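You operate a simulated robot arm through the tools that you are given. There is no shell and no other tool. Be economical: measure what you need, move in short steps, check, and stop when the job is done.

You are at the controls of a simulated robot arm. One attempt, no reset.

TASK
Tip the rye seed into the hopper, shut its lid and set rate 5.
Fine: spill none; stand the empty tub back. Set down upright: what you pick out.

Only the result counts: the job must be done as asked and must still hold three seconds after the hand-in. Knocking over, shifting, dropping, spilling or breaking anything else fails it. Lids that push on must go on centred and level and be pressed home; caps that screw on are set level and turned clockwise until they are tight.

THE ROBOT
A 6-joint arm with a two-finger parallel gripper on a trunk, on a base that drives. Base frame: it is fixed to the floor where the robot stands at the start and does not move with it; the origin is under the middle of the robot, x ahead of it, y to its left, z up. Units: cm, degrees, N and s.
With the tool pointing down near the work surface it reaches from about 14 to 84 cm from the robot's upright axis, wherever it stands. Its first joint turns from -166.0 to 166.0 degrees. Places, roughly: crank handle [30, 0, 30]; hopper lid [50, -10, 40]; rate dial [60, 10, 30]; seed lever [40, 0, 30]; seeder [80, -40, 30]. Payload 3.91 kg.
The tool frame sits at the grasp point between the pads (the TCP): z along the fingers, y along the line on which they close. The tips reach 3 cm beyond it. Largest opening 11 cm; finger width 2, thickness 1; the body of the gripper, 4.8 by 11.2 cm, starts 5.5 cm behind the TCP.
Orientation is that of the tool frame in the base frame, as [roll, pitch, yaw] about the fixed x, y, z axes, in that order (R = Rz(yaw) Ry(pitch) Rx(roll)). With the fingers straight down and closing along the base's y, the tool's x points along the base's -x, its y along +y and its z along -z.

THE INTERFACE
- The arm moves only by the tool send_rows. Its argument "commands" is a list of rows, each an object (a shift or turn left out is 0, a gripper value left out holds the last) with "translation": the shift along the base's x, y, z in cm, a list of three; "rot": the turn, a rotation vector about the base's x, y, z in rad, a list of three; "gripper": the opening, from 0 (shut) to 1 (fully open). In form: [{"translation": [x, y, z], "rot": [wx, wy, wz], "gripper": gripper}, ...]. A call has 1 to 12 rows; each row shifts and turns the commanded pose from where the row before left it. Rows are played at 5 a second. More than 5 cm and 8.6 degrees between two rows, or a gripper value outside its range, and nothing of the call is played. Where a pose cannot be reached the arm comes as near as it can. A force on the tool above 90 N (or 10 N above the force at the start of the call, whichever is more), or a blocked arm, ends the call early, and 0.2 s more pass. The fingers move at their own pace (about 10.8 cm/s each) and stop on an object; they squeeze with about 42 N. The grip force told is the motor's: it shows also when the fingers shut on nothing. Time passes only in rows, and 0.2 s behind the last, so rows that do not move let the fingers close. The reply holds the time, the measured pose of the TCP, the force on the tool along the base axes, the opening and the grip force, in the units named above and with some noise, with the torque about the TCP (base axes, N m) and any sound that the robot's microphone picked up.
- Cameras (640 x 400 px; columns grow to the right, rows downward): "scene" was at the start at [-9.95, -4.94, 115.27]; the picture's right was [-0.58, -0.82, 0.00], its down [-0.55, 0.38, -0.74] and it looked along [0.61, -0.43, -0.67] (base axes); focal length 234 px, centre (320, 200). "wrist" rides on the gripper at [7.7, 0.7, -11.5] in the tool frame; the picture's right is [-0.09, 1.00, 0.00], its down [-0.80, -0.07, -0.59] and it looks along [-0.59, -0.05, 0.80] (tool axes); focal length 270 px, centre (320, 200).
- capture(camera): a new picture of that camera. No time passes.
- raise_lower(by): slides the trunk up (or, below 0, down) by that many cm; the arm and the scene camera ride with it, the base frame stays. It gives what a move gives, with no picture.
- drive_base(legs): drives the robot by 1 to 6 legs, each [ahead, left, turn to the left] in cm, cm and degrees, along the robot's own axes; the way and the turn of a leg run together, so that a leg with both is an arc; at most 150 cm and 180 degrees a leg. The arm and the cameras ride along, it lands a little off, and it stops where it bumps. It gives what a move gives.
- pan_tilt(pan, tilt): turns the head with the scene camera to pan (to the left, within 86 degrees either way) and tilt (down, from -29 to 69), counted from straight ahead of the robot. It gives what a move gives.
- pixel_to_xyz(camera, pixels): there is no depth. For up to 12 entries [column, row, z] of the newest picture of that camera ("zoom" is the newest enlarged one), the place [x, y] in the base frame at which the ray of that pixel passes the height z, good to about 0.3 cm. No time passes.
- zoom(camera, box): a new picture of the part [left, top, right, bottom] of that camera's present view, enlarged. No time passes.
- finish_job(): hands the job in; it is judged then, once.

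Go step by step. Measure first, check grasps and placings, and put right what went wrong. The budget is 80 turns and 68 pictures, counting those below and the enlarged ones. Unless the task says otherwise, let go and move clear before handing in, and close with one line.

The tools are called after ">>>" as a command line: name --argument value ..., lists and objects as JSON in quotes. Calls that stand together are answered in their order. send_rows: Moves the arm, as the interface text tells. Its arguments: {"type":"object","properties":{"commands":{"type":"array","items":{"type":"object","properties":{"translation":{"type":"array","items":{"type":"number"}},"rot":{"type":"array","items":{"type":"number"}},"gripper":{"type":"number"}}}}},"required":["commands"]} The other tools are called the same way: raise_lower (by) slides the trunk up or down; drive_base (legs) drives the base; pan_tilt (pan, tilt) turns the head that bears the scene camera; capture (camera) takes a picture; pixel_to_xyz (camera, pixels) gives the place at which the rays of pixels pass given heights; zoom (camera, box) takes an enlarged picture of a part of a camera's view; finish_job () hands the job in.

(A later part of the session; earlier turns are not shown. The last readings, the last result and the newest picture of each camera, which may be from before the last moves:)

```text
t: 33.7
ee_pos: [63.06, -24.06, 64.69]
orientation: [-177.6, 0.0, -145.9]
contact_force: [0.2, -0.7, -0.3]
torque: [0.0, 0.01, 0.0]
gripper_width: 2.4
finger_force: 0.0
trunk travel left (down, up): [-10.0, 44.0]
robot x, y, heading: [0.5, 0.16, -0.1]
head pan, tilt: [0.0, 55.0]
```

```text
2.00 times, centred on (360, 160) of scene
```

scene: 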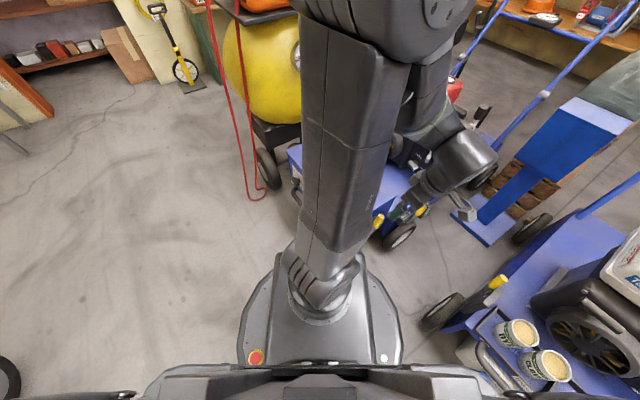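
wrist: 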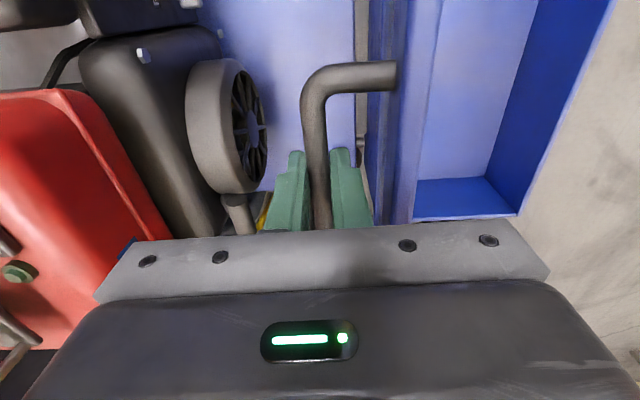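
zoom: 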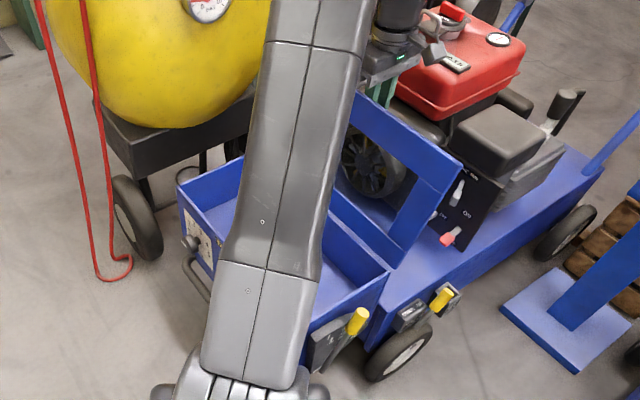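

The lid stays open with no force. I rise clear and swing toward the tubs, turning the camera to face them.

>>> send_rows --commands '[{"translation": [0, 0, 3]}, {"translation": [0, 0, 4]}, {"translation": [0, 0, 4]}, {"translation": [-4.5, -1.5, 0], "rot": [0, 0, -0.148]}, {"translation": [-4.5, -1.5, 0], "rot": [0, 0, -0.148]}, {"translation": [-4.5, -1.5, 0], "rot": [0, 0, -0.148]}, {"translation": [-4.5, -1.5, 0], "rot": [0, 0, -0.148]}, {"translation": [-4.5, -1.5, 0], "rot": [0, 0, -0.148]}, {"translation": [-4.5, -1.5, 0], "rot": [0, 0, -0.148]}, {"translation": [-4.5, -1.5, 0], "rot": [0, 0, -0.148]}, {"translation": [-4.5, -1.5, 0], "rot": [0, 0, -0.148]}, {"translation": [-4.5, -1.5, 0], "rot": [0, 0, -0.148]}]'

>>> send_rows --commands '[{"translation": [-4.5, -1, 0], "rot": [0, 0, -0.148]}, {"translation": [-4.5, 1, 0], "rot": [0, 0, -0.148]}, {"translation": [-4.5, 1, 0], "rot": [0, 0, -0.148]}, {"translation": [-4, 1, 0], "rot": [0, 0, -0.1]}]'

>>> pan_tilt --pan -80 --tilt 55

>>> capture --camera "wrist"

>>> capture --camera "scene"

```text
t: 36.3
ee_pos: [22.36, -37.54, 75.54]
orientation: [-177.6, -0.1, 137.7]
contact_force: [0.2, -0.4, 0.0]
torque: [-0.01, 0.02, -0.03]
gripper_width: 2.42
finger_force: 0.0
trunk travel left (down, up): [-10.0, 44.0]
robot x, y, heading: [-0.2, -0.14, -0.1]
head pan, tilt: [0.0, 55.0]
```

```text
t: 37.3
ee_pos: [4.9, -35.63, 75.55]
orientation: [-177.6, -0.1, 106.6]
contact_force: [0.3, -1.0, -0.2]
torque: [0.02, 0.06, 0.0]
gripper_width: 2.41
finger_force: 0.1
trunk travel left (down, up): [-10.0, 44.0]
robot x, y, heading: [0.77, 0.14, -0.0]
head pan, tilt: [0.0, 55.0]
```

```text
t: 38.8
ee_pos: [4.93, -35.68, 75.54]
orientation: [-177.6, 0.0, 106.6]
contact_force: [-0.2, 0.3, 0.8]
torque: [0.0, -0.02, 0.03]
gripper_width: 2.42
finger_force: 0.0
trunk travel left (down, up): [-10.0, 44.0]
robot x, y, heading: [0.17, 0.33, 0.1]
head pan, tilt: [-80.0, 55.0]
```

```text
27 pictures are left
```

wrist: 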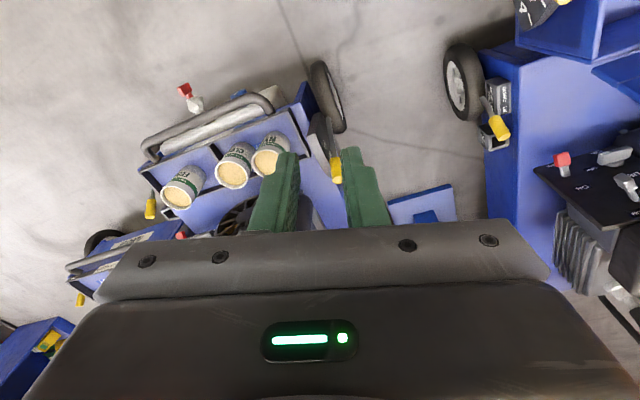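

```text
26 pictures are left
```

scene: 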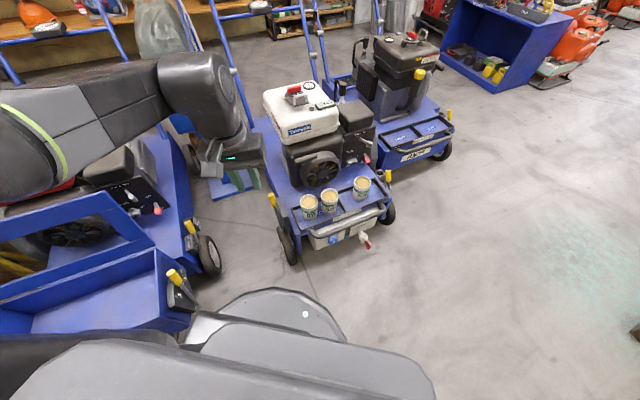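

Both cameras see the tubs; zooming on each to triangulate the rye tub's rim and base.

>>> zoom --camera "wrist" --box '[130, 80, 350, 230]'

>>> pixel_to_xyz --camera "wrist" --pixels '[[266, 164, 30], [266, 164, 45], [232, 176, 30], [232, 176, 45], [302, 110, 30], [315, 165, 30], [335, 170, 40]]'

>>> zoom --camera "scene" --box '[260, 160, 400, 260]'

```text
2.67 times, centred on (240, 155) of wrist
```

zoom: 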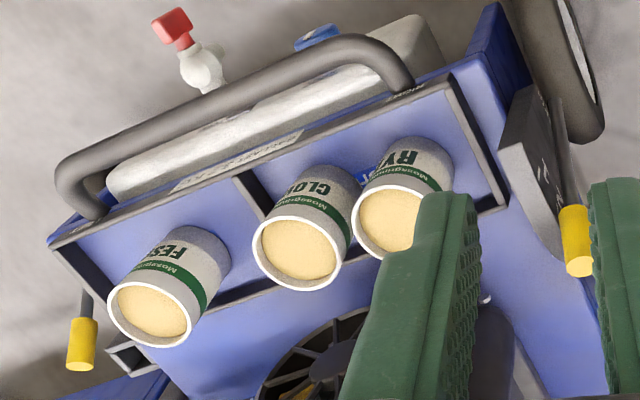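

```text
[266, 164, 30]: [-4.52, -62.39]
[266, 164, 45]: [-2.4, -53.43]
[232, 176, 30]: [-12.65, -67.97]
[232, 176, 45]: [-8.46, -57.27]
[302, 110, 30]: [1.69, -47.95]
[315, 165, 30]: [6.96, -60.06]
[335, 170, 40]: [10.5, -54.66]
```

```text
4.00 times, centred on (330, 210) of scene
```

zoom: 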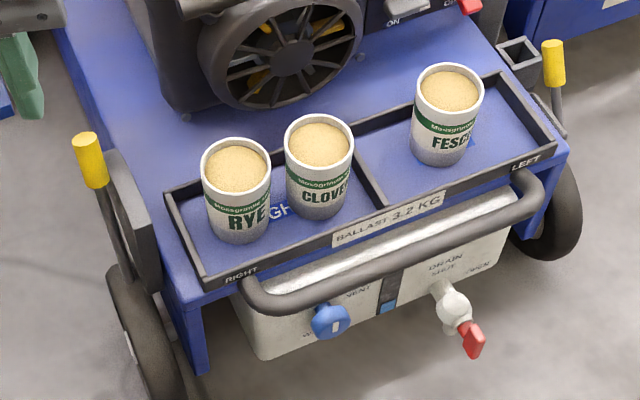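

>>> pixel_to_xyz --camera "zoom" --pixels '[[236, 168, 30], [236, 168, 50], [320, 146, 30], [320, 146, 50], [240, 224, 30], [240, 243, 30], [202, 166, 40], [271, 166, 40], [90, 160, 40], [172, 200, 32], [205, 285, 32], [450, 90, 40]]'

>>> pixel_to_xyz --camera "wrist" --pixels '[[278.9, 162.1, 30], [278.9, 162.1, 50], [242.5, 174.9, 30], [242.5, 174.9, 50], [346, 171, 30], [346, 171, 50]]'

```text
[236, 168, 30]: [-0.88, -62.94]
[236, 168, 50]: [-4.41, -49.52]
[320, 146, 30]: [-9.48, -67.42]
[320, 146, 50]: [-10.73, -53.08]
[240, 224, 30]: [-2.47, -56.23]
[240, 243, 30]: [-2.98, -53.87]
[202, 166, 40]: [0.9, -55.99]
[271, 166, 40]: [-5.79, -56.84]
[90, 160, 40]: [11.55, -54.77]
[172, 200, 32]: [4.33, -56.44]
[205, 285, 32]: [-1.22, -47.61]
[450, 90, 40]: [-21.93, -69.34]
```

```text
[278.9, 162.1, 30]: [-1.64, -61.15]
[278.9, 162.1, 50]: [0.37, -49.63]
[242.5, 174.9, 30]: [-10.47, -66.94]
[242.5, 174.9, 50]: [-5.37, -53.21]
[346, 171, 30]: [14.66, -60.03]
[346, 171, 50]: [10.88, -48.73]
```

The rye tub is at about (-2.6,-56.2) if its rim is z≈40; I must check height closer. I'll set the tool horizontal, heading (-0.7,-0.7), for a side grasp that misses the yellow lever and the clover tub; first yaw.

>>> send_rows --commands '[{"translation": [0.6, 0, 0], "rot": [0, 0, 0.148], "gripper": 0.9}, {"translation": [0.6, 0, 0], "rot": [0, 0, 0.148]}, {"translation": [0.6, 0, 0], "rot": [0, 0, 0.148]}, {"translation": [0.6, 0, 0], "rot": [0, 0, 0.148]}, {"translation": [0.6, 0, 0], "rot": [0, 0, 0.148]}, {"translation": [0.6, 0, 0], "rot": [0, 0, 0.148]}, {"translation": [0.6, 0, 0], "rot": [0, 0, 0.148]}, {"translation": [0.6, 0, 0], "rot": [0, 0, 0.148]}, {"translation": [0.6, 0, 0], "rot": [0, 0, 0.148]}, {"translation": [0.6, 0, 0], "rot": [0, 0, 0.148]}, {"rot": [0, 0, 0.148]}, {"rot": [0, 0, 0.148]}]'

>>> send_rows --commands '[{"rot": [0, 0, 0.145]}, {"rot": [0, 0, 0.145]}, {"rot": [-0.1, 0.1, 0]}, {"rot": [-0.1, 0.1, 0]}, {"rot": [-0.1, 0.1, 0]}, {"rot": [-0.1, 0.1, 0]}, {"rot": [-0.1, 0.1, 0]}, {"rot": [-0.1, 0.1, 0]}, {"rot": [-0.1, 0.1, 0]}, {"rot": [-0.1, 0.1, 0]}, {"rot": [-0.1, 0.1, 0]}, {"rot": [-0.1, 0.1, 0]}]'

>>> capture --camera "wrist"

```text
t: 41.4
ee_pos: [10.74, -35.8, 75.72]
orientation: [-177.8, 0.0, -151.4]
contact_force: [-0.3, -0.1, -0.1]
torque: [0.0, 0.0, -0.01]
gripper_width: 9.91
finger_force: 0.0
trunk travel left (down, up): [-10.0, 44.0]
robot x, y, heading: [0.05, -0.14, 0.1]
head pan, tilt: [-80.0, 55.0]
```

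```text
t: 44.0
ee_pos: [10.83, -35.49, 75.73]
orientation: [-177.5, -81.2, -135.2]
contact_force: [-0.6, 0.7, -0.6]
torque: [0.01, -0.01, 0.03]
gripper_width: 9.91
finger_force: 0.0
trunk travel left (down, up): [-10.0, 44.0]
robot x, y, heading: [0.46, 0.36, 0.3]
head pan, tilt: [-80.0, 55.0]
```

```text
23 pictures are left
```

wrist: 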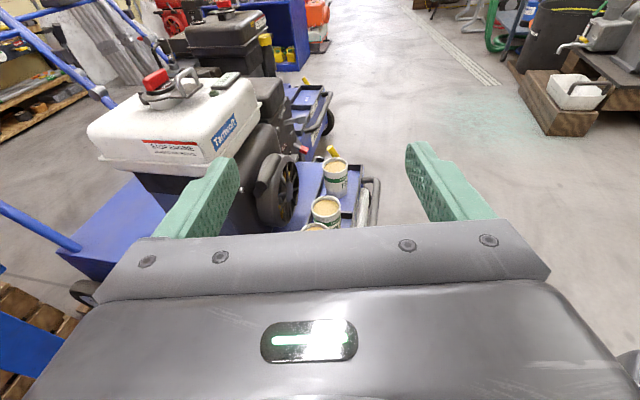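

Tool nearly horizontal; clover and fescue rims at (326,206) and (336,166) give a good triangulation against the scene rays.

>>> pixel_to_xyz --camera "wrist" --pixels '[[326, 205, 30], [326, 205, 50], [336, 166, 30], [336, 166, 50], [313, 226, 30], [313, 226, 50]]'

>>> pixel_to_xyz --camera "scene" --pixels '[[362.3, 182.6, 30], [362.3, 182.6, 50], [330, 196.5, 30], [330, 196.5, 50]]'

```text
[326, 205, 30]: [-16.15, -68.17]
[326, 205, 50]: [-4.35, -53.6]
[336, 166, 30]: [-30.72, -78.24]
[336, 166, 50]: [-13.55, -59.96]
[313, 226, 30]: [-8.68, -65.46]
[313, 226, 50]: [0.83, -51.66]
```

```text
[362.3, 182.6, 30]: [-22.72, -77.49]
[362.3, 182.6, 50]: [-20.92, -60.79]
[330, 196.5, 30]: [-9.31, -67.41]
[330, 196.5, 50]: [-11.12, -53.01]
```

Rim height confirmed at z≈40 (clover (-10.2,-60.5), rye (-2.7,-56.3)). I level fully and go to the pre-grasp 13 cm short of the tub.

>>> send_rows --commands '[{"rot": [-0.108, 0.108, 0]}, {"translation": [-0.5, -1.3, -4]}, {"translation": [-0.5, -1.3, -4]}, {"translation": [-0.5, -1.3, -4]}, {"translation": [-0.5, -1.3, -4]}, {"translation": [-0.5, -1.3, -4]}, {"translation": [-0.5, -1.3, -4]}]'

>>> capture --camera "wrist"

```text
refused: row 1 steps farther than a row can; nothing moved
```

```text
22 pictures are left
```

wrist: 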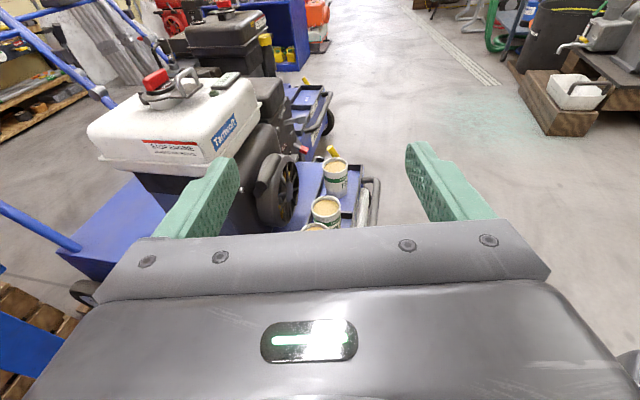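

>>> send_rows --commands '[{"rot": [-0.054, 0.054, 0]}, {"rot": [-0.054, 0.054, 0]}, {"translation": [-0.5, -1.3, -4]}, {"translation": [-0.5, -1.3, -4]}, {"translation": [-0.5, -1.3, -4]}, {"translation": [-0.5, -1.3, -4]}, {"translation": [-0.5, -1.3, -4]}, {"translation": [-0.5, -1.3, -4]}, {"translation": [-0.5, -1.3, -4]}]'

>>> capture --camera "wrist"

```text
t: 46.0
ee_pos: [7.34, -44.59, 47.56]
orientation: [171.7, -89.9, -124.4]
contact_force: [0.3, 0.7, 1.3]
torque: [0.03, -0.06, -0.01]
gripper_width: 9.93
finger_force: 0.0
trunk travel left (down, up): [-10.0, 44.0]
robot x, y, heading: [0.16, 0.01, 0.2]
head pan, tilt: [-80.0, 55.0]
```

```text
21 pictures are left
```

wrist: 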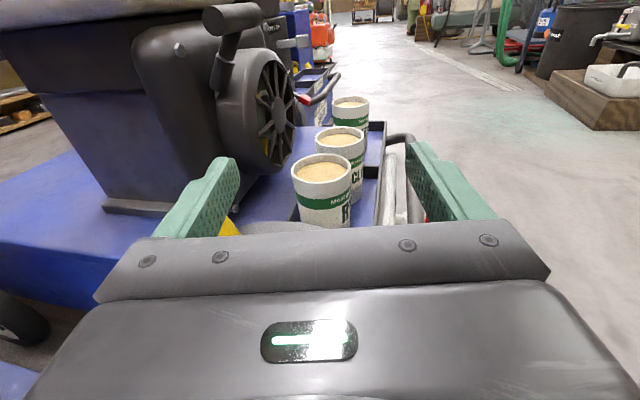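

Rye stands centred between the fingers; measuring its rim at (322,168).

>>> pixel_to_xyz --camera "wrist" --pixels '[[322, 168, 40], [292, 168, 40], [352, 168, 40], [322, 168, 41], [340, 139, 40], [350, 104, 40]]'

```text
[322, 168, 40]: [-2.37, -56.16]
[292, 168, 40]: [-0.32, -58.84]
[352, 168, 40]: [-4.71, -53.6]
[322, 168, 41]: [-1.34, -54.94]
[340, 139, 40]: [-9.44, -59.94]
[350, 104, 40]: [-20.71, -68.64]
```

Tub centre ≈ (-2.5,-56.2). Descend to z 35.5 along the approach line, then advance.

>>> send_rows --commands '[{"translation": [-0.1, -0.5, -4]}, {"translation": [-0.1, -0.4, -4]}, {"translation": [-0.1, -0.4, -4]}]'

>>> send_rows --commands '[{"translation": [-2.2, -2.4, 0]}, {"translation": [-2.2, -2.4, 0]}, {"translation": [-1.5, -1.7, 0]}, {"translation": [-1.5, -1.6, 0]}, {"translation": [-1.6, -1.7, 0]}]'

>>> capture --camera "wrist"

```text
t: 46.8
ee_pos: [6.93, -45.86, 35.58]
orientation: [-176.8, -89.9, -135.9]
contact_force: [-2.6, 2.5, 4.9]
torque: [-0.22, -0.05, -0.06]
gripper_width: 9.74
finger_force: 0.0
trunk travel left (down, up): [-10.0, 44.0]
robot x, y, heading: [0.0, -0.13, -0.1]
head pan, tilt: [-80.0, 55.0]
```

```text
t: 47.2
ee_pos: [6.52, -46.8, 35.21]
orientation: [137.7, -89.3, -89.0]
contact_force: [-0.2, 0.7, 0.7]
torque: [-0.06, -0.03, 0.01]
gripper_width: 9.83
finger_force: 0.1
trunk travel left (down, up): [-10.0, 44.0]
robot x, y, heading: [0.05, 0.52, 0.4]
head pan, tilt: [-80.0, 55.0]
stopped in row 1: the force on the tool passed its limit (the readings are from after the stop); the commanded pose is now the measured one
```

```text
20 pictures are left
```

wrist: 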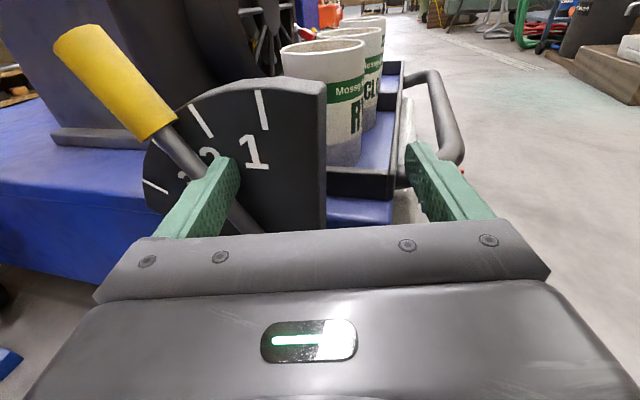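

The left finger met the depth-sector plate (number "1" at (253,153)), so the path at z 35 is blocked. I back out, rise, and check the lever hasn't shifted.

>>> send_rows --commands '[{"translation": [1.4, 1.5, 0]}, {"translation": [1.4, 1.5, 0]}, {"translation": [0, 0, 4]}, {"translation": [0, 0, 4]}, {"translation": [0, 0, 4]}]'

>>> zoom --camera "scene" --box '[230, 150, 370, 260]'

>>> capture --camera "wrist"

```text
t: 48.4
ee_pos: [9.3, -43.64, 47.55]
orientation: [137.6, -89.2, -88.6]
contact_force: [0.2, -0.1, 0.1]
torque: [0.01, 0.03, -0.03]
gripper_width: 9.91
finger_force: 0.0
trunk travel left (down, up): [-10.0, 44.0]
robot x, y, heading: [0.22, 0.45, 0.3]
head pan, tilt: [-80.0, 55.0]
```

```text
3.64 times, centred on (300, 205) of scene
```

zoom: 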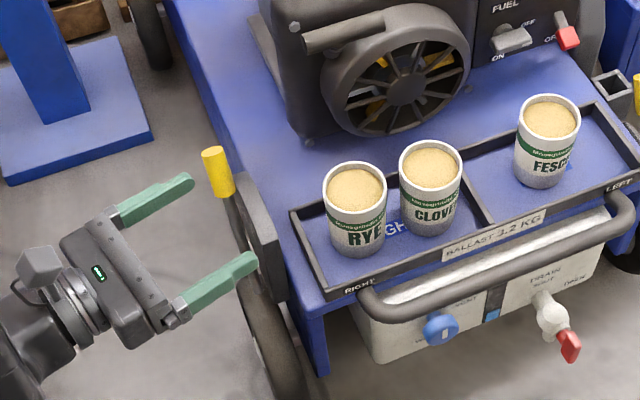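

```text
18 pictures are left
```

wrist: 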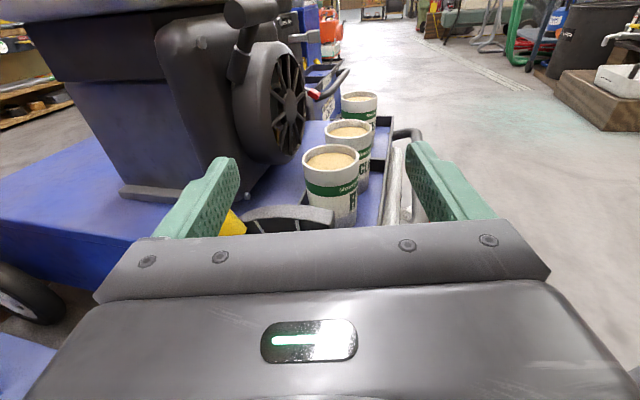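

The lever and tubs look unmoved. I tilt the tool 35° down and approach on a slant above the plate.

>>> send_rows --commands '[{"rot": [0.092, -0.081, 0]}, {"rot": [0.092, -0.081, 0]}, {"rot": [0.092, -0.081, 0]}, {"rot": [0.092, -0.081, 0]}, {"rot": [0.092, -0.081, 0]}, {"translation": [-2.65, -2.6, -1.9]}, {"translation": [-2.65, -2.6, -1.9]}]'

>>> capture --camera "wrist"

```text
t: 50.0
ee_pos: [3.92, -49.23, 43.68]
orientation: [179.6, -54.3, -130.4]
contact_force: [0.2, -0.2, 0.1]
torque: [0.0, 0.04, 0.0]
gripper_width: 9.9
finger_force: 0.1
trunk travel left (down, up): [-10.0, 44.0]
robot x, y, heading: [0.06, 0.37, 0.2]
head pan, tilt: [-80.0, 55.0]
```

```text
17 pictures are left
```

wrist: 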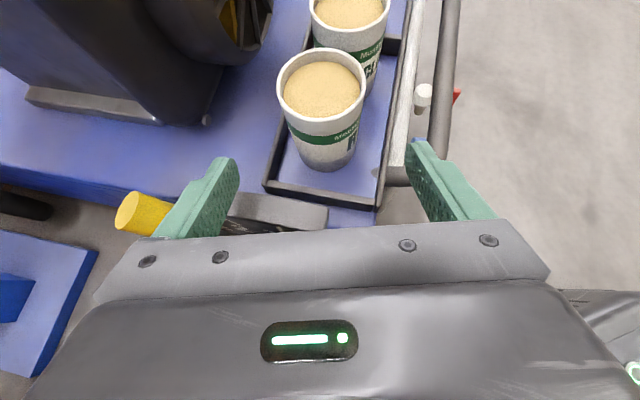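

The knob at (145,212) lies beside the left finger; checking the knob and rim positions before advancing.

>>> pixel_to_xyz --camera "wrist" --pixels '[[145, 212, 40], [170, 212, 40], [321, 83, 40], [278, 83, 40], [364, 83, 40], [325, 215, 36], [230, 205, 36]]'

```text
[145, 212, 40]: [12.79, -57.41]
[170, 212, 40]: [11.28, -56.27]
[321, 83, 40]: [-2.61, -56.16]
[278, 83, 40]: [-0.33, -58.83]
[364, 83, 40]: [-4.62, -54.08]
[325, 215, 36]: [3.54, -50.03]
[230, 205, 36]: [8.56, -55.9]
```

Aligned with rim centre (-2.6,-56.2). Advancing on the slant, then closing.

>>> send_rows --commands '[{"translation": [-1.56, -1.65, -1.65]}, {"translation": [-1.56, -1.65, -1.65]}, {"translation": [-1.56, -1.65, -1.65]}, {"translation": [-1.57, -1.67, -1.65]}]'

>>> capture --camera "wrist"

```text
t: 50.8
ee_pos: [0.31, -53.13, 39.45]
orientation: [179.5, -54.3, -129.5]
contact_force: [7.0, 31.8, 58.4]
torque: [2.97, -2.83, 1.22]
gripper_width: 9.9
finger_force: 0.0
trunk travel left (down, up): [-10.0, 44.0]
robot x, y, heading: [0.01, 0.43, 0.3]
head pan, tilt: [-80.0, 55.0]
stopped in row 4: the force on the tool passed its limit (the readings are from after the stop); the commanded pose is now the measured one
```

```text
16 pictures are left
```

wrist: 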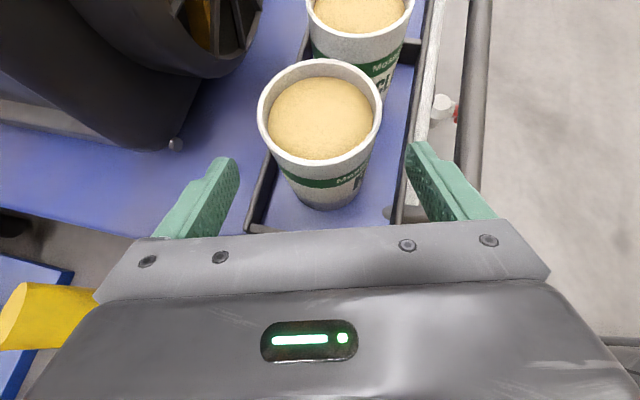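

Contact under the palm (the plate is nearly rim-high), tub untouched. I back off, tilt steeper (~58° down), and re-approach from above; I'll pour tipping away from the palm.

>>> send_rows --commands '[{"translation": [1.05, 1.25, 2.0]}, {"translation": [1.05, 1.25, 3.3]}, {"rot": [0.1, -0.083, 0]}, {"rot": [0.1, -0.083, 0]}, {"rot": [0.1, -0.083, 0]}, {"translation": [-1.84, -1.7, 0]}]'

>>> capture --camera "wrist"

```text
t: 52.2
ee_pos: [0.57, -52.61, 44.27]
orientation: [179.5, -31.5, -129.3]
contact_force: [0.2, -1.2, 0.1]
torque: [-0.01, 0.04, 0.01]
gripper_width: 9.89
finger_force: 0.0
trunk travel left (down, up): [-10.0, 44.0]
robot x, y, heading: [-0.04, 0.45, 0.1]
head pan, tilt: [-80.0, 55.0]
```

```text
15 pictures are left
```

wrist: 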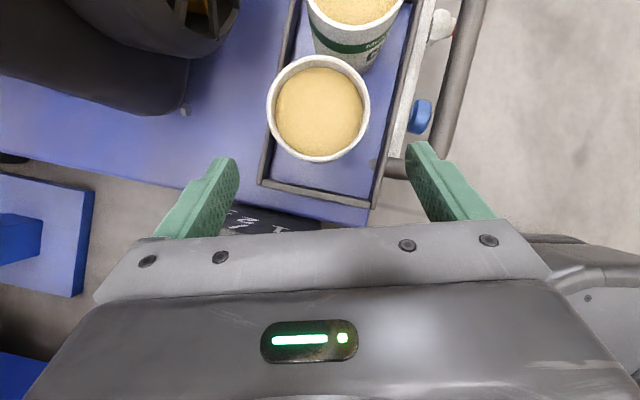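

>>> pixel_to_xyz --camera "wrist" --pixels '[[318, 106, 40], [267, 106, 40], [370, 106, 40]]'

```text
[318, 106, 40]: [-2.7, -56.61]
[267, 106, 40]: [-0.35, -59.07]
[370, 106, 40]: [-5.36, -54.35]
```

Aligned on rim (-2.7,-56.6). Descending along the tool axis.

>>> send_rows --commands '[{"translation": [-0.8, -0.96, -1.85]}, {"translation": [-0.8, -0.96, -1.85]}, {"translation": [-0.8, -0.96, -1.85]}, {"translation": [-0.77, -0.96, -1.82]}]'

>>> send_rows --commands '[{"gripper": 0.72}, {"gripper": 0.6}, {"gripper": 0.5}, {"gripper": 0.45}, {"gripper": 0.4}]'

>>> capture --camera "wrist"

```text
t: 53.2
ee_pos: [-2.79, -56.38, 36.88]
orientation: [179.3, -31.6, -129.4]
contact_force: [-1.0, -0.3, 0.2]
torque: [0.02, 0.04, 0.04]
gripper_width: 9.93
finger_force: 0.0
trunk travel left (down, up): [-10.0, 44.0]
robot x, y, heading: [-0.01, 0.25, 0.4]
head pan, tilt: [-80.0, 55.0]
```

```text
t: 54.4
ee_pos: [-2.83, -56.39, 37.0]
orientation: [179.4, -31.5, -129.4]
contact_force: [-0.4, -0.4, 0.7]
torque: [0.0, 0.02, 0.02]
gripper_width: 6.61
finger_force: 42.1
trunk travel left (down, up): [-10.0, 44.0]
robot x, y, heading: [0.17, 0.07, 0.1]
head pan, tilt: [-80.0, 55.0]
```

```text
14 pictures are left
```

wrist: 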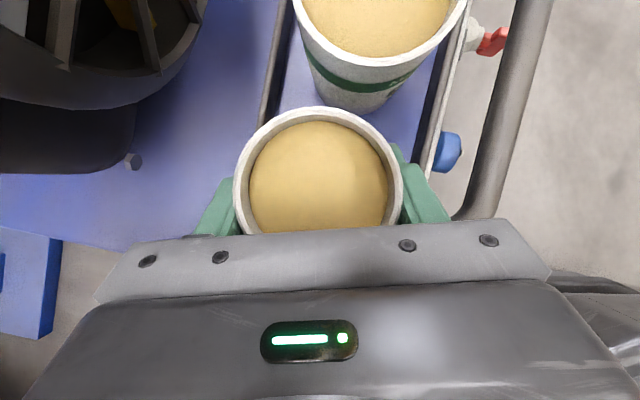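

Gripped cleanly at 6.6 cm. Lift straight up gently, upright.

>>> send_rows --commands '[{"translation": [0, 0, 0.8]}, {"translation": [0, 0, 1.5]}, {"translation": [0, 0, 2.5]}, {"translation": [0, 0, 3]}, {"translation": [0, 0, 3]}, {"translation": [0, 0, 3]}, {"translation": [0, 0, 3]}, {"translation": [0, 0, 3]}, {"translation": [0, 0, 3]}, {"translation": [0, 0, 2.2]}, {"translation": [0, 0, 1]}]'

>>> send_rows --commands '[{"translation": [1.5, 0.5, 0]}, {"translation": [2.8, 1.0, 0]}, {"translation": [3.2, 1.1, 0]}, {"translation": [3.2, 1.1, 0]}, {"translation": [3.2, 1.1, 0]}, {"translation": [3.2, 1.1, 0]}, {"translation": [3.2, 1.1, 0]}, {"translation": [3.2, 1.1, 0]}, {"translation": [3.2, 1.1, 0]}, {"translation": [3.0, 1.4, 0]}, {"translation": [2, 1.4, 0]}, {"translation": [1.1, 0.5, 0]}]'

```text
t: 56.8
ee_pos: [-2.45, -56.46, 62.77]
orientation: [179.4, -31.6, -129.3]
contact_force: [-0.1, 0.4, -0.9]
torque: [-0.03, 0.01, 0.04]
gripper_width: 6.7
finger_force: 41.6
trunk travel left (down, up): [-10.0, 44.0]
robot x, y, heading: [0.04, 0.25, 0.1]
head pan, tilt: [-80.0, 55.0]
```

```text
t: 59.4
ee_pos: [30.22, -43.92, 62.79]
orientation: [179.4, -31.5, -129.3]
contact_force: [-0.4, -0.4, -1.6]
torque: [-0.03, 0.01, 0.0]
gripper_width: 6.74
finger_force: 42.2
trunk travel left (down, up): [-10.0, 44.0]
robot x, y, heading: [0.21, -0.07, 0.7]
head pan, tilt: [-80.0, 55.0]
```

Tub held (6.7 cm). Continue to above the hopper, turning so it tips along its length.

>>> send_rows --commands '[{"translation": [1.2, 2.0, 0], "rot": [0, 0, -0.025]}, {"translation": [2.0, 3.3, 0], "rot": [0, 0, -0.025]}, {"translation": [2.0, 3.3, 0], "rot": [0, 0, -0.025]}, {"translation": [2.0, 3.3, 0], "rot": [0, 0, -0.025]}, {"translation": [2.0, 3.3, 0], "rot": [0, 0, -0.025]}, {"translation": [2.0, 3.3, 0], "rot": [0, 0, -0.025]}, {"translation": [2.0, 3.3, 0], "rot": [0, 0, -0.025]}, {"translation": [2.0, 3.3, 0], "rot": [0, 0, -0.025]}, {"translation": [2.0, 3.3, 0], "rot": [0, 0, -0.025]}, {"translation": [2.0, 3.3, 0], "rot": [0, 0, -0.025]}, {"translation": [1.5, 2.6, 0], "rot": [0, 0, -0.025]}, {"translation": [0.8, 1.3, 0], "rot": [0, 0, -0.015]}]'

>>> pan_tilt --pan -10 --tilt 50

>>> capture --camera "wrist"

```text
t: 60.5
ee_pos: [36.0, -32.33, 63.16]
orientation: [179.1, -32.2, -137.6]
contact_force: [-16.8, -18.5, 14.8]
torque: [0.68, -1.9, -1.27]
gripper_width: 6.67
finger_force: 41.5
trunk travel left (down, up): [-10.0, 44.0]
robot x, y, heading: [-0.13, 0.01, -0.3]
head pan, tilt: [-80.0, 55.0]
stopped in row 5: the force on the tool passed its limit (the readings are from after the stop); the commanded pose is now the measured one
```

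```text
t: 61.9
ee_pos: [35.97, -32.19, 63.07]
orientation: [179.0, -32.1, -137.5]
contact_force: [-40.0, -36.5, 34.7]
torque: [1.41, -4.13, -2.62]
gripper_width: 6.7
finger_force: 41.9
trunk travel left (down, up): [-10.0, 44.0]
robot x, y, heading: [-0.01, 0.18, -0.0]
head pan, tilt: [-10.0, 50.0]
```

```text
13 pictures are left
```

wrist: 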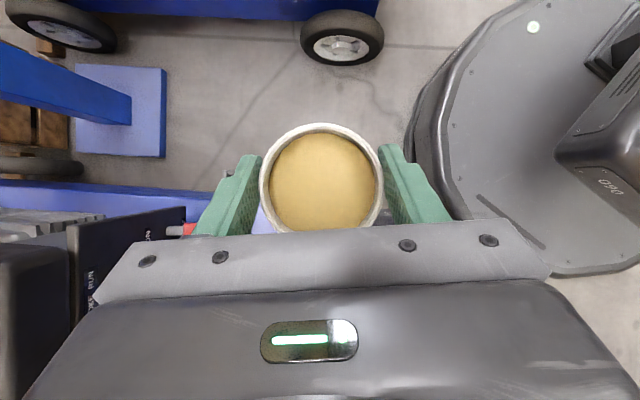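

The hand bumped the lid's right end (lid stands at d≥47). Seeds are level and intact; I back off, rise above the lid top and check the lid.

>>> send_rows --commands '[{"translation": [-1, -1, 0]}, {"translation": [-1.5, -1.5, 0.5]}, {"translation": [-1.5, -1.5, 1]}, {"translation": [0, 0, 2.5]}, {"translation": [0, 0, 3]}, {"translation": [0, 0, 3]}, {"translation": [0, 0, 3]}, {"translation": [0, 0, 3]}, {"translation": [0, 0, 2]}]'

>>> capture --camera "scene"

```text
t: 63.9
ee_pos: [32.3, -36.03, 80.95]
orientation: [178.9, -32.2, -137.1]
contact_force: [0.5, -1.1, -2.2]
torque: [-0.05, 0.0, -0.04]
gripper_width: 6.71
finger_force: 41.9
trunk travel left (down, up): [-10.0, 44.0]
robot x, y, heading: [0.04, -0.03, 0.1]
head pan, tilt: [-10.0, 50.0]
```

```text
12 pictures are left
```

scene: 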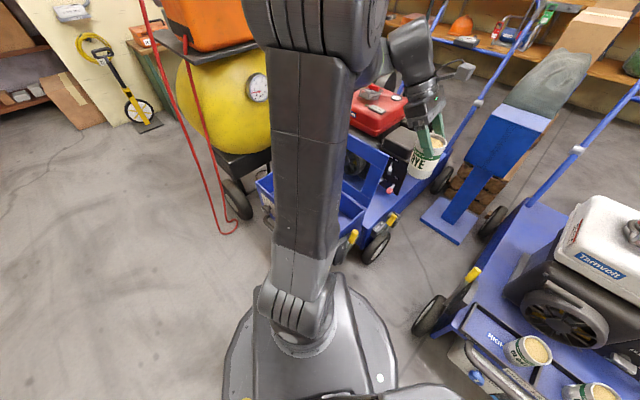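

The lid is still open and the tub upright. I cross above the lid to over the hopper.

>>> send_rows --commands '[{"translation": [1.0, 1.5, 0], "rot": [0, 0, -0.015]}, {"translation": [1.8, 2.6, 0], "rot": [0, 0, -0.015]}, {"translation": [1.8, 2.6, 0], "rot": [0, 0, -0.015]}, {"translation": [1.8, 2.6, 0], "rot": [0, 0, -0.015]}, {"translation": [1.8, 2.6, 0], "rot": [0, 0, -0.015]}, {"translation": [1.8, 2.6, 0], "rot": [0, 0, -0.015]}, {"translation": [1.8, 2.6, 0], "rot": [0, 0, -0.015]}, {"translation": [1.8, 2.6, 0], "rot": [0, 0, -0.015]}, {"translation": [1.8, 2.6, 0], "rot": [0, 0, -0.015]}, {"translation": [1.8, 2.6, 0], "rot": [0, 0, -0.015]}, {"translation": [1.4, 2.0, 0]}, {"translation": [0.8, 0.9, 0]}]'

>>> send_rows --commands '[{"translation": [0, 0, -1.5]}, {"translation": [0, 0, -3]}, {"translation": [0, 0, -3]}, {"translation": [0, 0, -3]}, {"translation": [0, 0, -3]}, {"translation": [0, 0, -3]}, {"translation": [0, 0, -3]}, {"translation": [0, 0, -3]}, {"translation": [0, 0, -2.5]}, {"translation": [0, 0, -1]}]'

>>> capture --camera "wrist"

```text
t: 66.5
ee_pos: [52.0, -8.18, 80.81]
orientation: [178.9, -32.3, -145.7]
contact_force: [-0.8, -0.5, 0.4]
torque: [0.0, -0.01, -0.02]
gripper_width: 6.68
finger_force: 41.9
trunk travel left (down, up): [-10.0, 44.0]
robot x, y, heading: [0.01, 0.16, 0.3]
head pan, tilt: [-10.0, 50.0]
```

```text
t: 68.7
ee_pos: [51.81, -8.29, 55.18]
orientation: [178.9, -32.3, -145.7]
contact_force: [-0.5, -0.3, -1.7]
torque: [-0.03, -0.03, 0.0]
gripper_width: 6.66
finger_force: 41.8
trunk travel left (down, up): [-10.0, 44.0]
robot x, y, heading: [-0.3, 0.22, -0.1]
head pan, tilt: [-10.0, 50.0]
```

```text
11 pictures are left
```

wrist: 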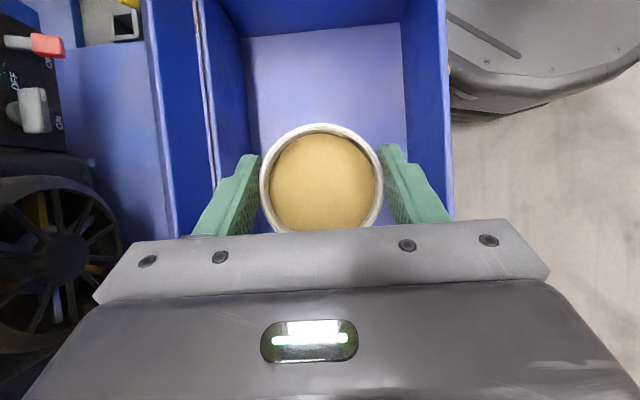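

Tub is centred over the open hopper. Begin tipping away from the palm.

>>> send_rows --commands '[{"rot": [0.068, -0.099, 0]}, {"rot": [0.068, -0.099, 0]}, {"rot": [0.068, -0.099, 0]}, {"rot": [0.068, -0.099, 0]}, {"rot": [0.056, -0.083, 0]}, {"rot": [0.056, -0.083, 0]}, {"rot": [0.056, -0.083, 0]}, {"rot": [0.056, -0.083, 0]}, {"rot": [0.056, -0.083, 0]}, {"rot": [0.056, -0.083, 0]}, {"rot": [0.056, -0.083, 0]}, {"rot": [0.056, -0.083, 0]}]'

>>> send_rows --commands '[{"rot": [0.056, -0.083, 0]}, {"rot": [0.056, -0.083, 0]}, {"rot": [0.056, -0.083, 0]}, {"rot": [0.056, -0.083, 0]}, {"rot": [0.056, -0.083, 0]}, {"rot": [0.056, -0.083, 0]}, {"rot": [0.056, -0.083, 0]}, {"rot": [0.056, -0.083, 0]}]'

>>> capture --camera "wrist"

```text
t: 71.3
ee_pos: [51.81, -8.21, 54.87]
orientation: [179.2, 41.2, -145.7]
contact_force: [-0.3, 0.8, -1.3]
torque: [-0.04, 0.07, 0.01]
gripper_width: 6.68
finger_force: 41.6
trunk travel left (down, up): [-10.0, 44.0]
robot x, y, heading: [0.04, -0.11, -0.1]
head pan, tilt: [-10.0, 50.0]
```

```text
t: 73.1
ee_pos: [51.77, -8.37, 54.83]
orientation: [-175.1, 87.2, -139.9]
contact_force: [-0.1, -0.4, -0.5]
torque: [-0.08, 0.09, 0.02]
gripper_width: 6.66
finger_force: 41.2
trunk travel left (down, up): [-10.0, 44.0]
robot x, y, heading: [-0.43, -0.05, 0.2]
head pan, tilt: [-10.0, 50.0]
```

```text
10 pictures are left
```

wrist: 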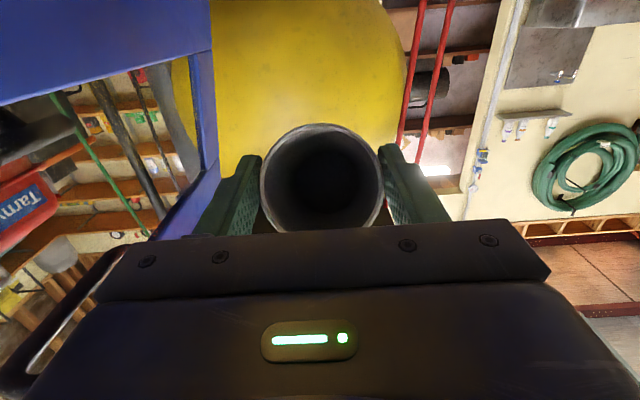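

The tub looks empty at ~120° tip. A little more tip and a pause to shed the last grains, then back upright.

>>> send_rows --commands '[{"rot": [0.07, -0.1, 0]}, {"rot": [0.07, -0.1, 0]}, {}, {}, {}, {"rot": [-0.07, 0.1, 0]}, {"rot": [-0.07, 0.1, 0]}]'

>>> send_rows --commands '[{"rot": [-0.079, 0.116, 0]}, {"rot": [-0.079, 0.116, 0]}, {"rot": [-0.079, 0.116, 0]}, {"rot": [-0.079, 0.116, 0]}, {"rot": [-0.079, 0.116, 0]}, {"rot": [-0.079, 0.116, 0]}, {"rot": [-0.079, 0.116, 0]}, {"rot": [-0.079, 0.116, 0]}, {"rot": [-0.079, 0.116, 0]}, {"rot": [-0.079, 0.116, 0]}, {"rot": [-0.079, 0.116, 0]}, {"rot": [-0.079, 0.116, 0]}]'

>>> send_rows --commands '[{"rot": [-0.079, 0.116, 0]}, {"rot": [-0.079, 0.116, 0]}, {"rot": [-0.079, 0.116, 0]}, {"translation": [0, 0, 2]}, {"translation": [0, 0, 4]}, {"translation": [0, 0, 4]}, {"translation": [0, 0, 4]}, {"translation": [0, 0, 4]}, {"translation": [0, 0, 4]}, {"translation": [0, 0, 4]}]'

>>> capture --camera "wrist"

```text
t: 74.7
ee_pos: [51.87, -8.21, 54.93]
orientation: [-176.8, 87.1, -141.5]
contact_force: [-0.5, -0.1, -0.9]
torque: [-0.04, 0.02, 0.04]
gripper_width: 6.69
finger_force: 42.6
trunk travel left (down, up): [-10.0, 44.0]
robot x, y, heading: [-0.0, 0.12, 0.4]
head pan, tilt: [-10.0, 50.0]
```

```text
t: 77.3
ee_pos: [51.76, -8.2, 54.91]
orientation: [179.0, -9.6, -145.4]
contact_force: [0.9, 0.0, -0.2]
torque: [0.0, -0.01, 0.0]
gripper_width: 6.65
finger_force: 42.1
trunk travel left (down, up): [-10.0, 44.0]
robot x, y, heading: [-0.07, -0.09, 0.1]
head pan, tilt: [-10.0, 50.0]
```

```text
t: 79.5
ee_pos: [51.67, -8.35, 80.61]
orientation: [178.9, -33.7, -145.4]
contact_force: [0.5, 0.7, -1.7]
torque: [0.0, 0.01, 0.01]
gripper_width: 6.68
finger_force: 42.1
trunk travel left (down, up): [-10.0, 44.0]
robot x, y, heading: [0.06, -0.06, -0.1]
head pan, tilt: [-10.0, 50.0]
```

```text
9 pictures are left
```

wrist: 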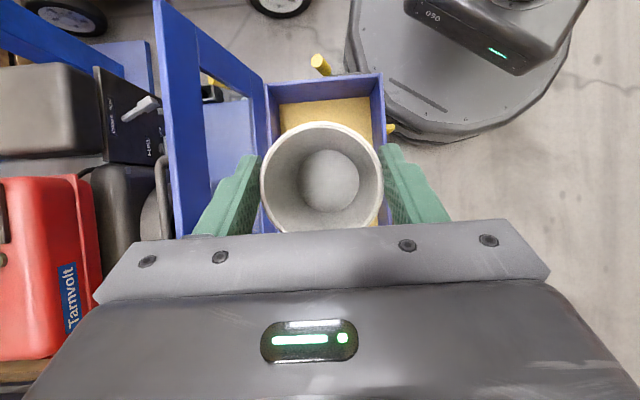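

Tub empty, seed lies in the hopper. Carry the tub back along the same way.

>>> send_rows --commands '[{"translation": [-2, -2.8, 0], "rot": [0, 0, 0.028]}, {"translation": [-2, -2.8, 0], "rot": [0, 0, 0.028]}, {"translation": [-2, -2.8, 0], "rot": [0, 0, 0.028]}, {"translation": [-2, -2.8, 0], "rot": [0, 0, 0.028]}, {"translation": [-2, -2.8, 0], "rot": [0, 0, 0.028]}, {"translation": [-2, -2.8, 0], "rot": [0, 0, 0.028]}, {"translation": [-2, -2.8, 0], "rot": [0, 0, 0.028]}, {"translation": [-2, -2.8, 0], "rot": [0, 0, 0.028]}, {"translation": [-2, -2.8, 0], "rot": [0, 0, 0.028]}, {"translation": [-2, -2.8, 0], "rot": [0, 0, 0.027]}, {"translation": [-2, -3.0, 0], "rot": [0.029, -0.024, 0]}, {"translation": [-2, -3, -2]}]'

>>> send_rows --commands '[{"translation": [-3, -1.3, -3]}, {"translation": [-3, -1.3, -3]}, {"translation": [-3, -1.3, -3]}, {"translation": [-3, -1.3, -3]}, {"translation": [-3, -1.3, -3]}, {"translation": [-3, -1.3, -0.9]}, {"translation": [-3, -1.2, 0]}, {"translation": [-3, -1.2, 0]}, {"translation": [-3, -1.2, 0]}, {"translation": [-2, -1, 0]}]'

```text
t: 82.1
ee_pos: [27.69, -42.26, 78.77]
orientation: [178.9, -31.4, -129.4]
contact_force: [0.2, -0.2, -2.1]
torque: [0.02, 0.0, -0.02]
gripper_width: 6.69
finger_force: 42.0
trunk travel left (down, up): [-10.0, 44.0]
robot x, y, heading: [-0.14, 0.03, -0.1]
head pan, tilt: [-10.0, 50.0]
```

```text
t: 84.3
ee_pos: [-1.28, -54.69, 62.91]
orientation: [178.8, -31.4, -129.4]
contact_force: [-0.6, 0.3, -1.2]
torque: [-0.02, 0.03, -0.02]
gripper_width: 6.65
finger_force: 42.3
trunk travel left (down, up): [-10.0, 44.0]
robot x, y, heading: [-0.23, -0.0, 0.1]
head pan, tilt: [-10.0, 50.0]
```

Orientation matches the pick-up. Move over the old spot and lower, the last bit slowly.

>>> send_rows --commands '[{"translation": [-1.45, -1.75, 0]}, {"translation": [0, 0, -3]}, {"translation": [0, 0, -4]}, {"translation": [0, 0, -4]}, {"translation": [0, 0, -4]}, {"translation": [0, 0, -4]}, {"translation": [0, 0, -3]}, {"translation": [0, 0, -1.5]}, {"translation": [0, 0, -1]}, {"translation": [0, 0, -0.6]}]'

>>> send_rows --commands '[{"translation": [0, 0, -0.3]}, {"translation": [0, 0, -0.2]}, {"translation": [0, 0, -0.15]}]'

```text
t: 86.5
ee_pos: [-2.62, -56.36, 38.05]
orientation: [179.0, -31.4, -129.4]
contact_force: [-1.5, 6.4, 28.9]
torque: [-0.19, -0.07, -0.05]
gripper_width: 6.66
finger_force: 42.0
trunk travel left (down, up): [-10.0, 44.0]
robot x, y, heading: [0.01, 0.4, 0.3]
head pan, tilt: [-10.0, 50.0]
```

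```text
t: 87.3
ee_pos: [-2.57, -56.37, 37.41]
orientation: [179.0, -31.5, -129.4]
contact_force: [2.8, 9.8, 29.6]
torque: [-0.24, 0.06, -0.01]
gripper_width: 6.6
finger_force: 41.9
trunk travel left (down, up): [-10.0, 44.0]
robot x, y, heading: [0.05, 0.12, -0.2]
head pan, tilt: [-10.0, 50.0]
```

29 N at z 38 already: the tub likely slipped ~1 cm in the grip and is standing on the tray; I check by picture.

>>> pan_tilt --pan -80 --tilt 55

>>> zoom --camera "scene" --box '[250, 150, 390, 250]'

```text
t: 88.7
ee_pos: [-2.67, -56.4, 37.37]
orientation: [179.1, -31.6, -129.5]
contact_force: [6.3, 7.0, 25.0]
torque: [-0.25, -0.18, 0.1]
gripper_width: 6.58
finger_force: 41.5
trunk travel left (down, up): [-10.0, 44.0]
robot x, y, heading: [0.33, 0.24, 0.2]
head pan, tilt: [-80.0, 55.0]
```

```text
4.00 times, centred on (320, 200) of scene
```

zoom: 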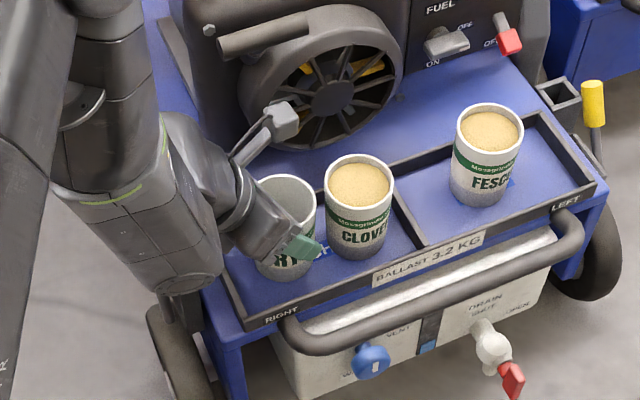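

The tub stands in its place upright. Open and withdraw along the approach path.

>>> send_rows --commands '[{"translation": [0, 0, 0.2]}, {"gripper": 0.68}, {"gripper": 0.78}, {"gripper": 0.88}, {}, {"translation": [0.8, 0.96, 1.85]}, {"translation": [0.8, 0.96, 1.85]}, {"translation": [0.8, 0.96, 1.85]}, {"translation": [0.8, 0.96, 1.85]}, {"translation": [0.5, 0.6, 4]}, {"translation": [0, 0, 4]}, {"translation": [0, 0, 4]}]'

>>> capture --camera "wrist"

```text
t: 91.3
ee_pos: [0.98, -52.05, 56.69]
orientation: [178.8, -31.3, -129.4]
contact_force: [0.3, -0.3, -0.3]
torque: [0.03, -0.01, 0.01]
gripper_width: 9.67
finger_force: 0.0
trunk travel left (down, up): [-10.0, 44.0]
robot x, y, heading: [0.02, 0.02, 0.0]
head pan, tilt: [-80.0, 55.0]
```

```text
7 pictures are left
```

wrist: 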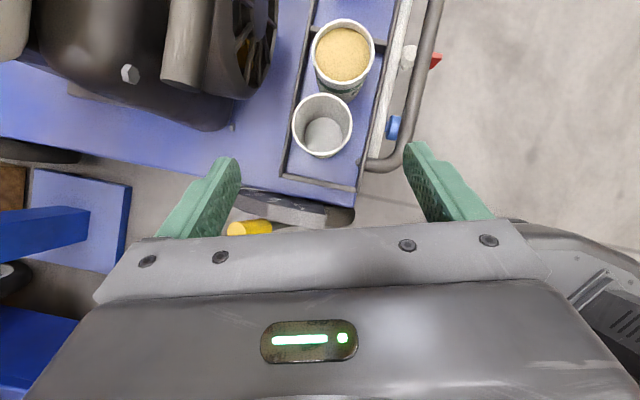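

All good. Now back to the lid handle: level the tool to the same orientation as before and travel high.

>>> send_rows --commands '[{"translation": [1, 1, 4.5], "rot": [0.1, -0.083, 0]}, {"translation": [1, 1, 4.5], "rot": [0.1, -0.083, 0]}, {"translation": [1, 1, 4.5], "rot": [0.1, -0.083, 0]}, {"translation": [1, 1, 4.5], "rot": [0.1, -0.083, 0]}, {"translation": [1, 1, 4.5], "rot": [0.022, -0.018, 0]}, {"translation": [4.5, 1, 0.8], "rot": [0, 0, -0.144]}, {"translation": [4.5, 1, 0], "rot": [0, 0, -0.144]}, {"translation": [4.5, 1, 0]}, {"translation": [4.5, 1, 0]}, {"translation": [4.5, 1.5, 0]}, {"translation": [4.5, 1.5, 0]}, {"translation": [4.5, 1.5, 0]}]'

>>> send_rows --commands '[{"translation": [4.2, 2.2, 0], "gripper": 0.27}, {"translation": [4.2, 2.2, 0]}, {"translation": [4.2, 2.2, 0]}, {"translation": [4.2, 2.2, 0]}, {"translation": [4.2, 2.2, 0]}, {"translation": [4, 3, 0]}]'

```text
t: 93.9
ee_pos: [37.59, -38.44, 80.25]
orientation: [179.1, 0.1, -146.0]
contact_force: [0.0, 0.0, 0.0]
torque: [-0.02, -0.05, 0.04]
gripper_width: 9.67
finger_force: 0.1
trunk travel left (down, up): [-10.0, 44.0]
robot x, y, heading: [0.28, 0.08, 0.2]
head pan, tilt: [-80.0, 55.0]
```

```text
t: 95.3
ee_pos: [62.59, -24.35, 80.51]
orientation: [179.0, 0.1, -145.9]
contact_force: [-0.4, 0.2, 0.4]
torque: [0.01, -0.05, -0.01]
gripper_width: 2.99
finger_force: 0.1
trunk travel left (down, up): [-10.0, 44.0]
robot x, y, heading: [-0.03, 0.15, 0.3]
head pan, tilt: [-80.0, 55.0]
```

>>> send_rows --commands '[{"translation": [0.4, 0.25, -4]}]'

>>> capture --camera "wrist"

```text
t: 95.7
ee_pos: [62.64, -24.19, 76.52]
orientation: [179.1, -0.1, -146.0]
contact_force: [-0.1, -0.1, -0.3]
torque: [-0.01, 0.0, -0.02]
gripper_width: 2.98
finger_force: 0.1
trunk travel left (down, up): [-10.0, 44.0]
robot x, y, heading: [0.16, 0.43, 0.0]
head pan, tilt: [-80.0, 55.0]
```

```text
6 pictures are left
```

wrist: 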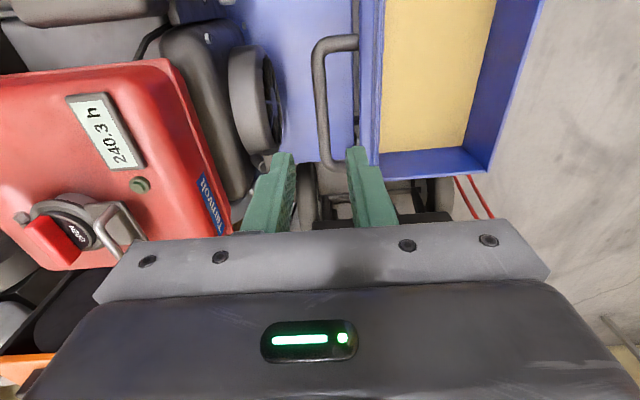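

The handle bar is at columns ~320, rows 50–165; measuring it at z≈64.

>>> pixel_to_xyz --camera "wrist" --pixels '[[320, 60, 64], [325, 158, 64], [356, 45, 64], [358, 150, 64]]'

```text
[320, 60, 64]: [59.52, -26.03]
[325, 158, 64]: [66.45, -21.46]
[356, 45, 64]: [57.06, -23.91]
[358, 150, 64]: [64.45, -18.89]
```

Bar centre (63,-23.8) agrees. Descend and grip.

>>> send_rows --commands '[{"translation": [0.3, 0.1, -3], "gripper": 0.25}, {"translation": [0, 0, -3]}, {"translation": [0, 0, -3]}, {"translation": [0, 0, -2.8]}, {"gripper": 0.1}, {"gripper": 0}, {}]'

```text
t: 97.3
ee_pos: [62.71, -23.84, 64.44]
orientation: [178.6, -0.3, -145.9]
contact_force: [-32.7, 35.4, -5.3]
torque: [0.73, -0.39, 0.04]
gripper_width: 1.16
finger_force: 44.6
trunk travel left (down, up): [-10.0, 44.0]
robot x, y, heading: [0.21, -0.26, 0.2]
head pan, tilt: [-80.0, 55.0]
```

Handle gripped. Close along the reverse arc, first to ~70°.

>>> send_rows --commands '[{"translation": [-1.18, 1.73, 0.6]}, {"translation": [-1.18, 1.73, 0.6]}, {"translation": [-1.06, 1.55, 0.16]}, {"translation": [-1.06, 1.55, 0.16]}, {"translation": [-1.06, 1.55, -0.16]}, {"translation": [-1.06, 1.55, -0.16]}, {"translation": [-1.03, 1.5, -0.48]}, {"translation": [-1.03, 1.5, -0.48]}]'

```text
t: 99.1
ee_pos: [54.13, -11.15, 64.76]
orientation: [179.1, 0.1, -145.9]
contact_force: [-3.5, 15.3, 33.6]
torque: [0.36, -0.24, 0.11]
gripper_width: 1.17
finger_force: 44.8
trunk travel left (down, up): [-10.0, 44.0]
robot x, y, heading: [0.43, 0.11, 0.0]
head pan, tilt: [-80.0, 55.0]
```

>>> send_rows --commands '[{"translation": [-0.9, 1.3, -0.4]}, {"translation": [-0.96, 1.4, -0.8]}, {"translation": [-0.88, 1.28, -1.08]}, {"translation": [-0.88, 1.28, -1.08]}, {"translation": [-0.75, 1.1, -1.33]}, {"translation": [-0.75, 1.1, -1.33]}, {"translation": [-0.6, 0.89, -1.55]}, {"translation": [-0.6, 0.89, -1.55]}]'

```text
t: 100.9
ee_pos: [48.14, -2.11, 55.4]
orientation: [179.0, -0.1, -146.0]
contact_force: [-18.7, 16.4, 10.8]
torque: [-0.27, 0.47, 0.11]
gripper_width: 1.19
finger_force: 45.1
trunk travel left (down, up): [-10.0, 44.0]
robot x, y, heading: [-0.3, -0.24, -0.2]
head pan, tilt: [-80.0, 55.0]
```

>>> send_rows --commands '[{"translation": [-0.5, 0.7, -1.7]}, {"translation": [-0.5, 0.7, -1.7]}, {"translation": [-0.3, 0.45, -1.4]}, {"translation": [-0.2, 0.3, -1.0]}, {"translation": [-0.1, 0.1, -0.4]}, {"translation": [0, 0, -0.3]}]'

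```text
t: 102.3
ee_pos: [46.64, -0.02, 49.0]
orientation: [179.1, 0.1, -146.0]
contact_force: [-7.0, 2.3, -2.0]
torque: [0.14, -0.39, 0.12]
gripper_width: 1.16
finger_force: 44.7
trunk travel left (down, up): [-10.0, 44.0]
robot x, y, heading: [-0.14, -0.34, -0.0]
head pan, tilt: [-80.0, 55.0]
```

z 49.0 matches the shut height; a small press to confirm it's home.

>>> send_rows --commands '[{"translation": [0, 0, -0.3]}, {"translation": [0, 0, -0.2]}, {"translation": [0, 0, 0.1]}]'

```text
t: 103.1
ee_pos: [46.64, 0.05, 48.71]
orientation: [179.0, 0.1, -146.0]
contact_force: [-2.9, 2.8, 16.1]
torque: [0.13, -0.21, 0.1]
gripper_width: 1.15
finger_force: 45.4
trunk travel left (down, up): [-10.0, 44.0]
robot x, y, heading: [0.15, 0.11, -0.1]
head pan, tilt: [-80.0, 55.0]
```

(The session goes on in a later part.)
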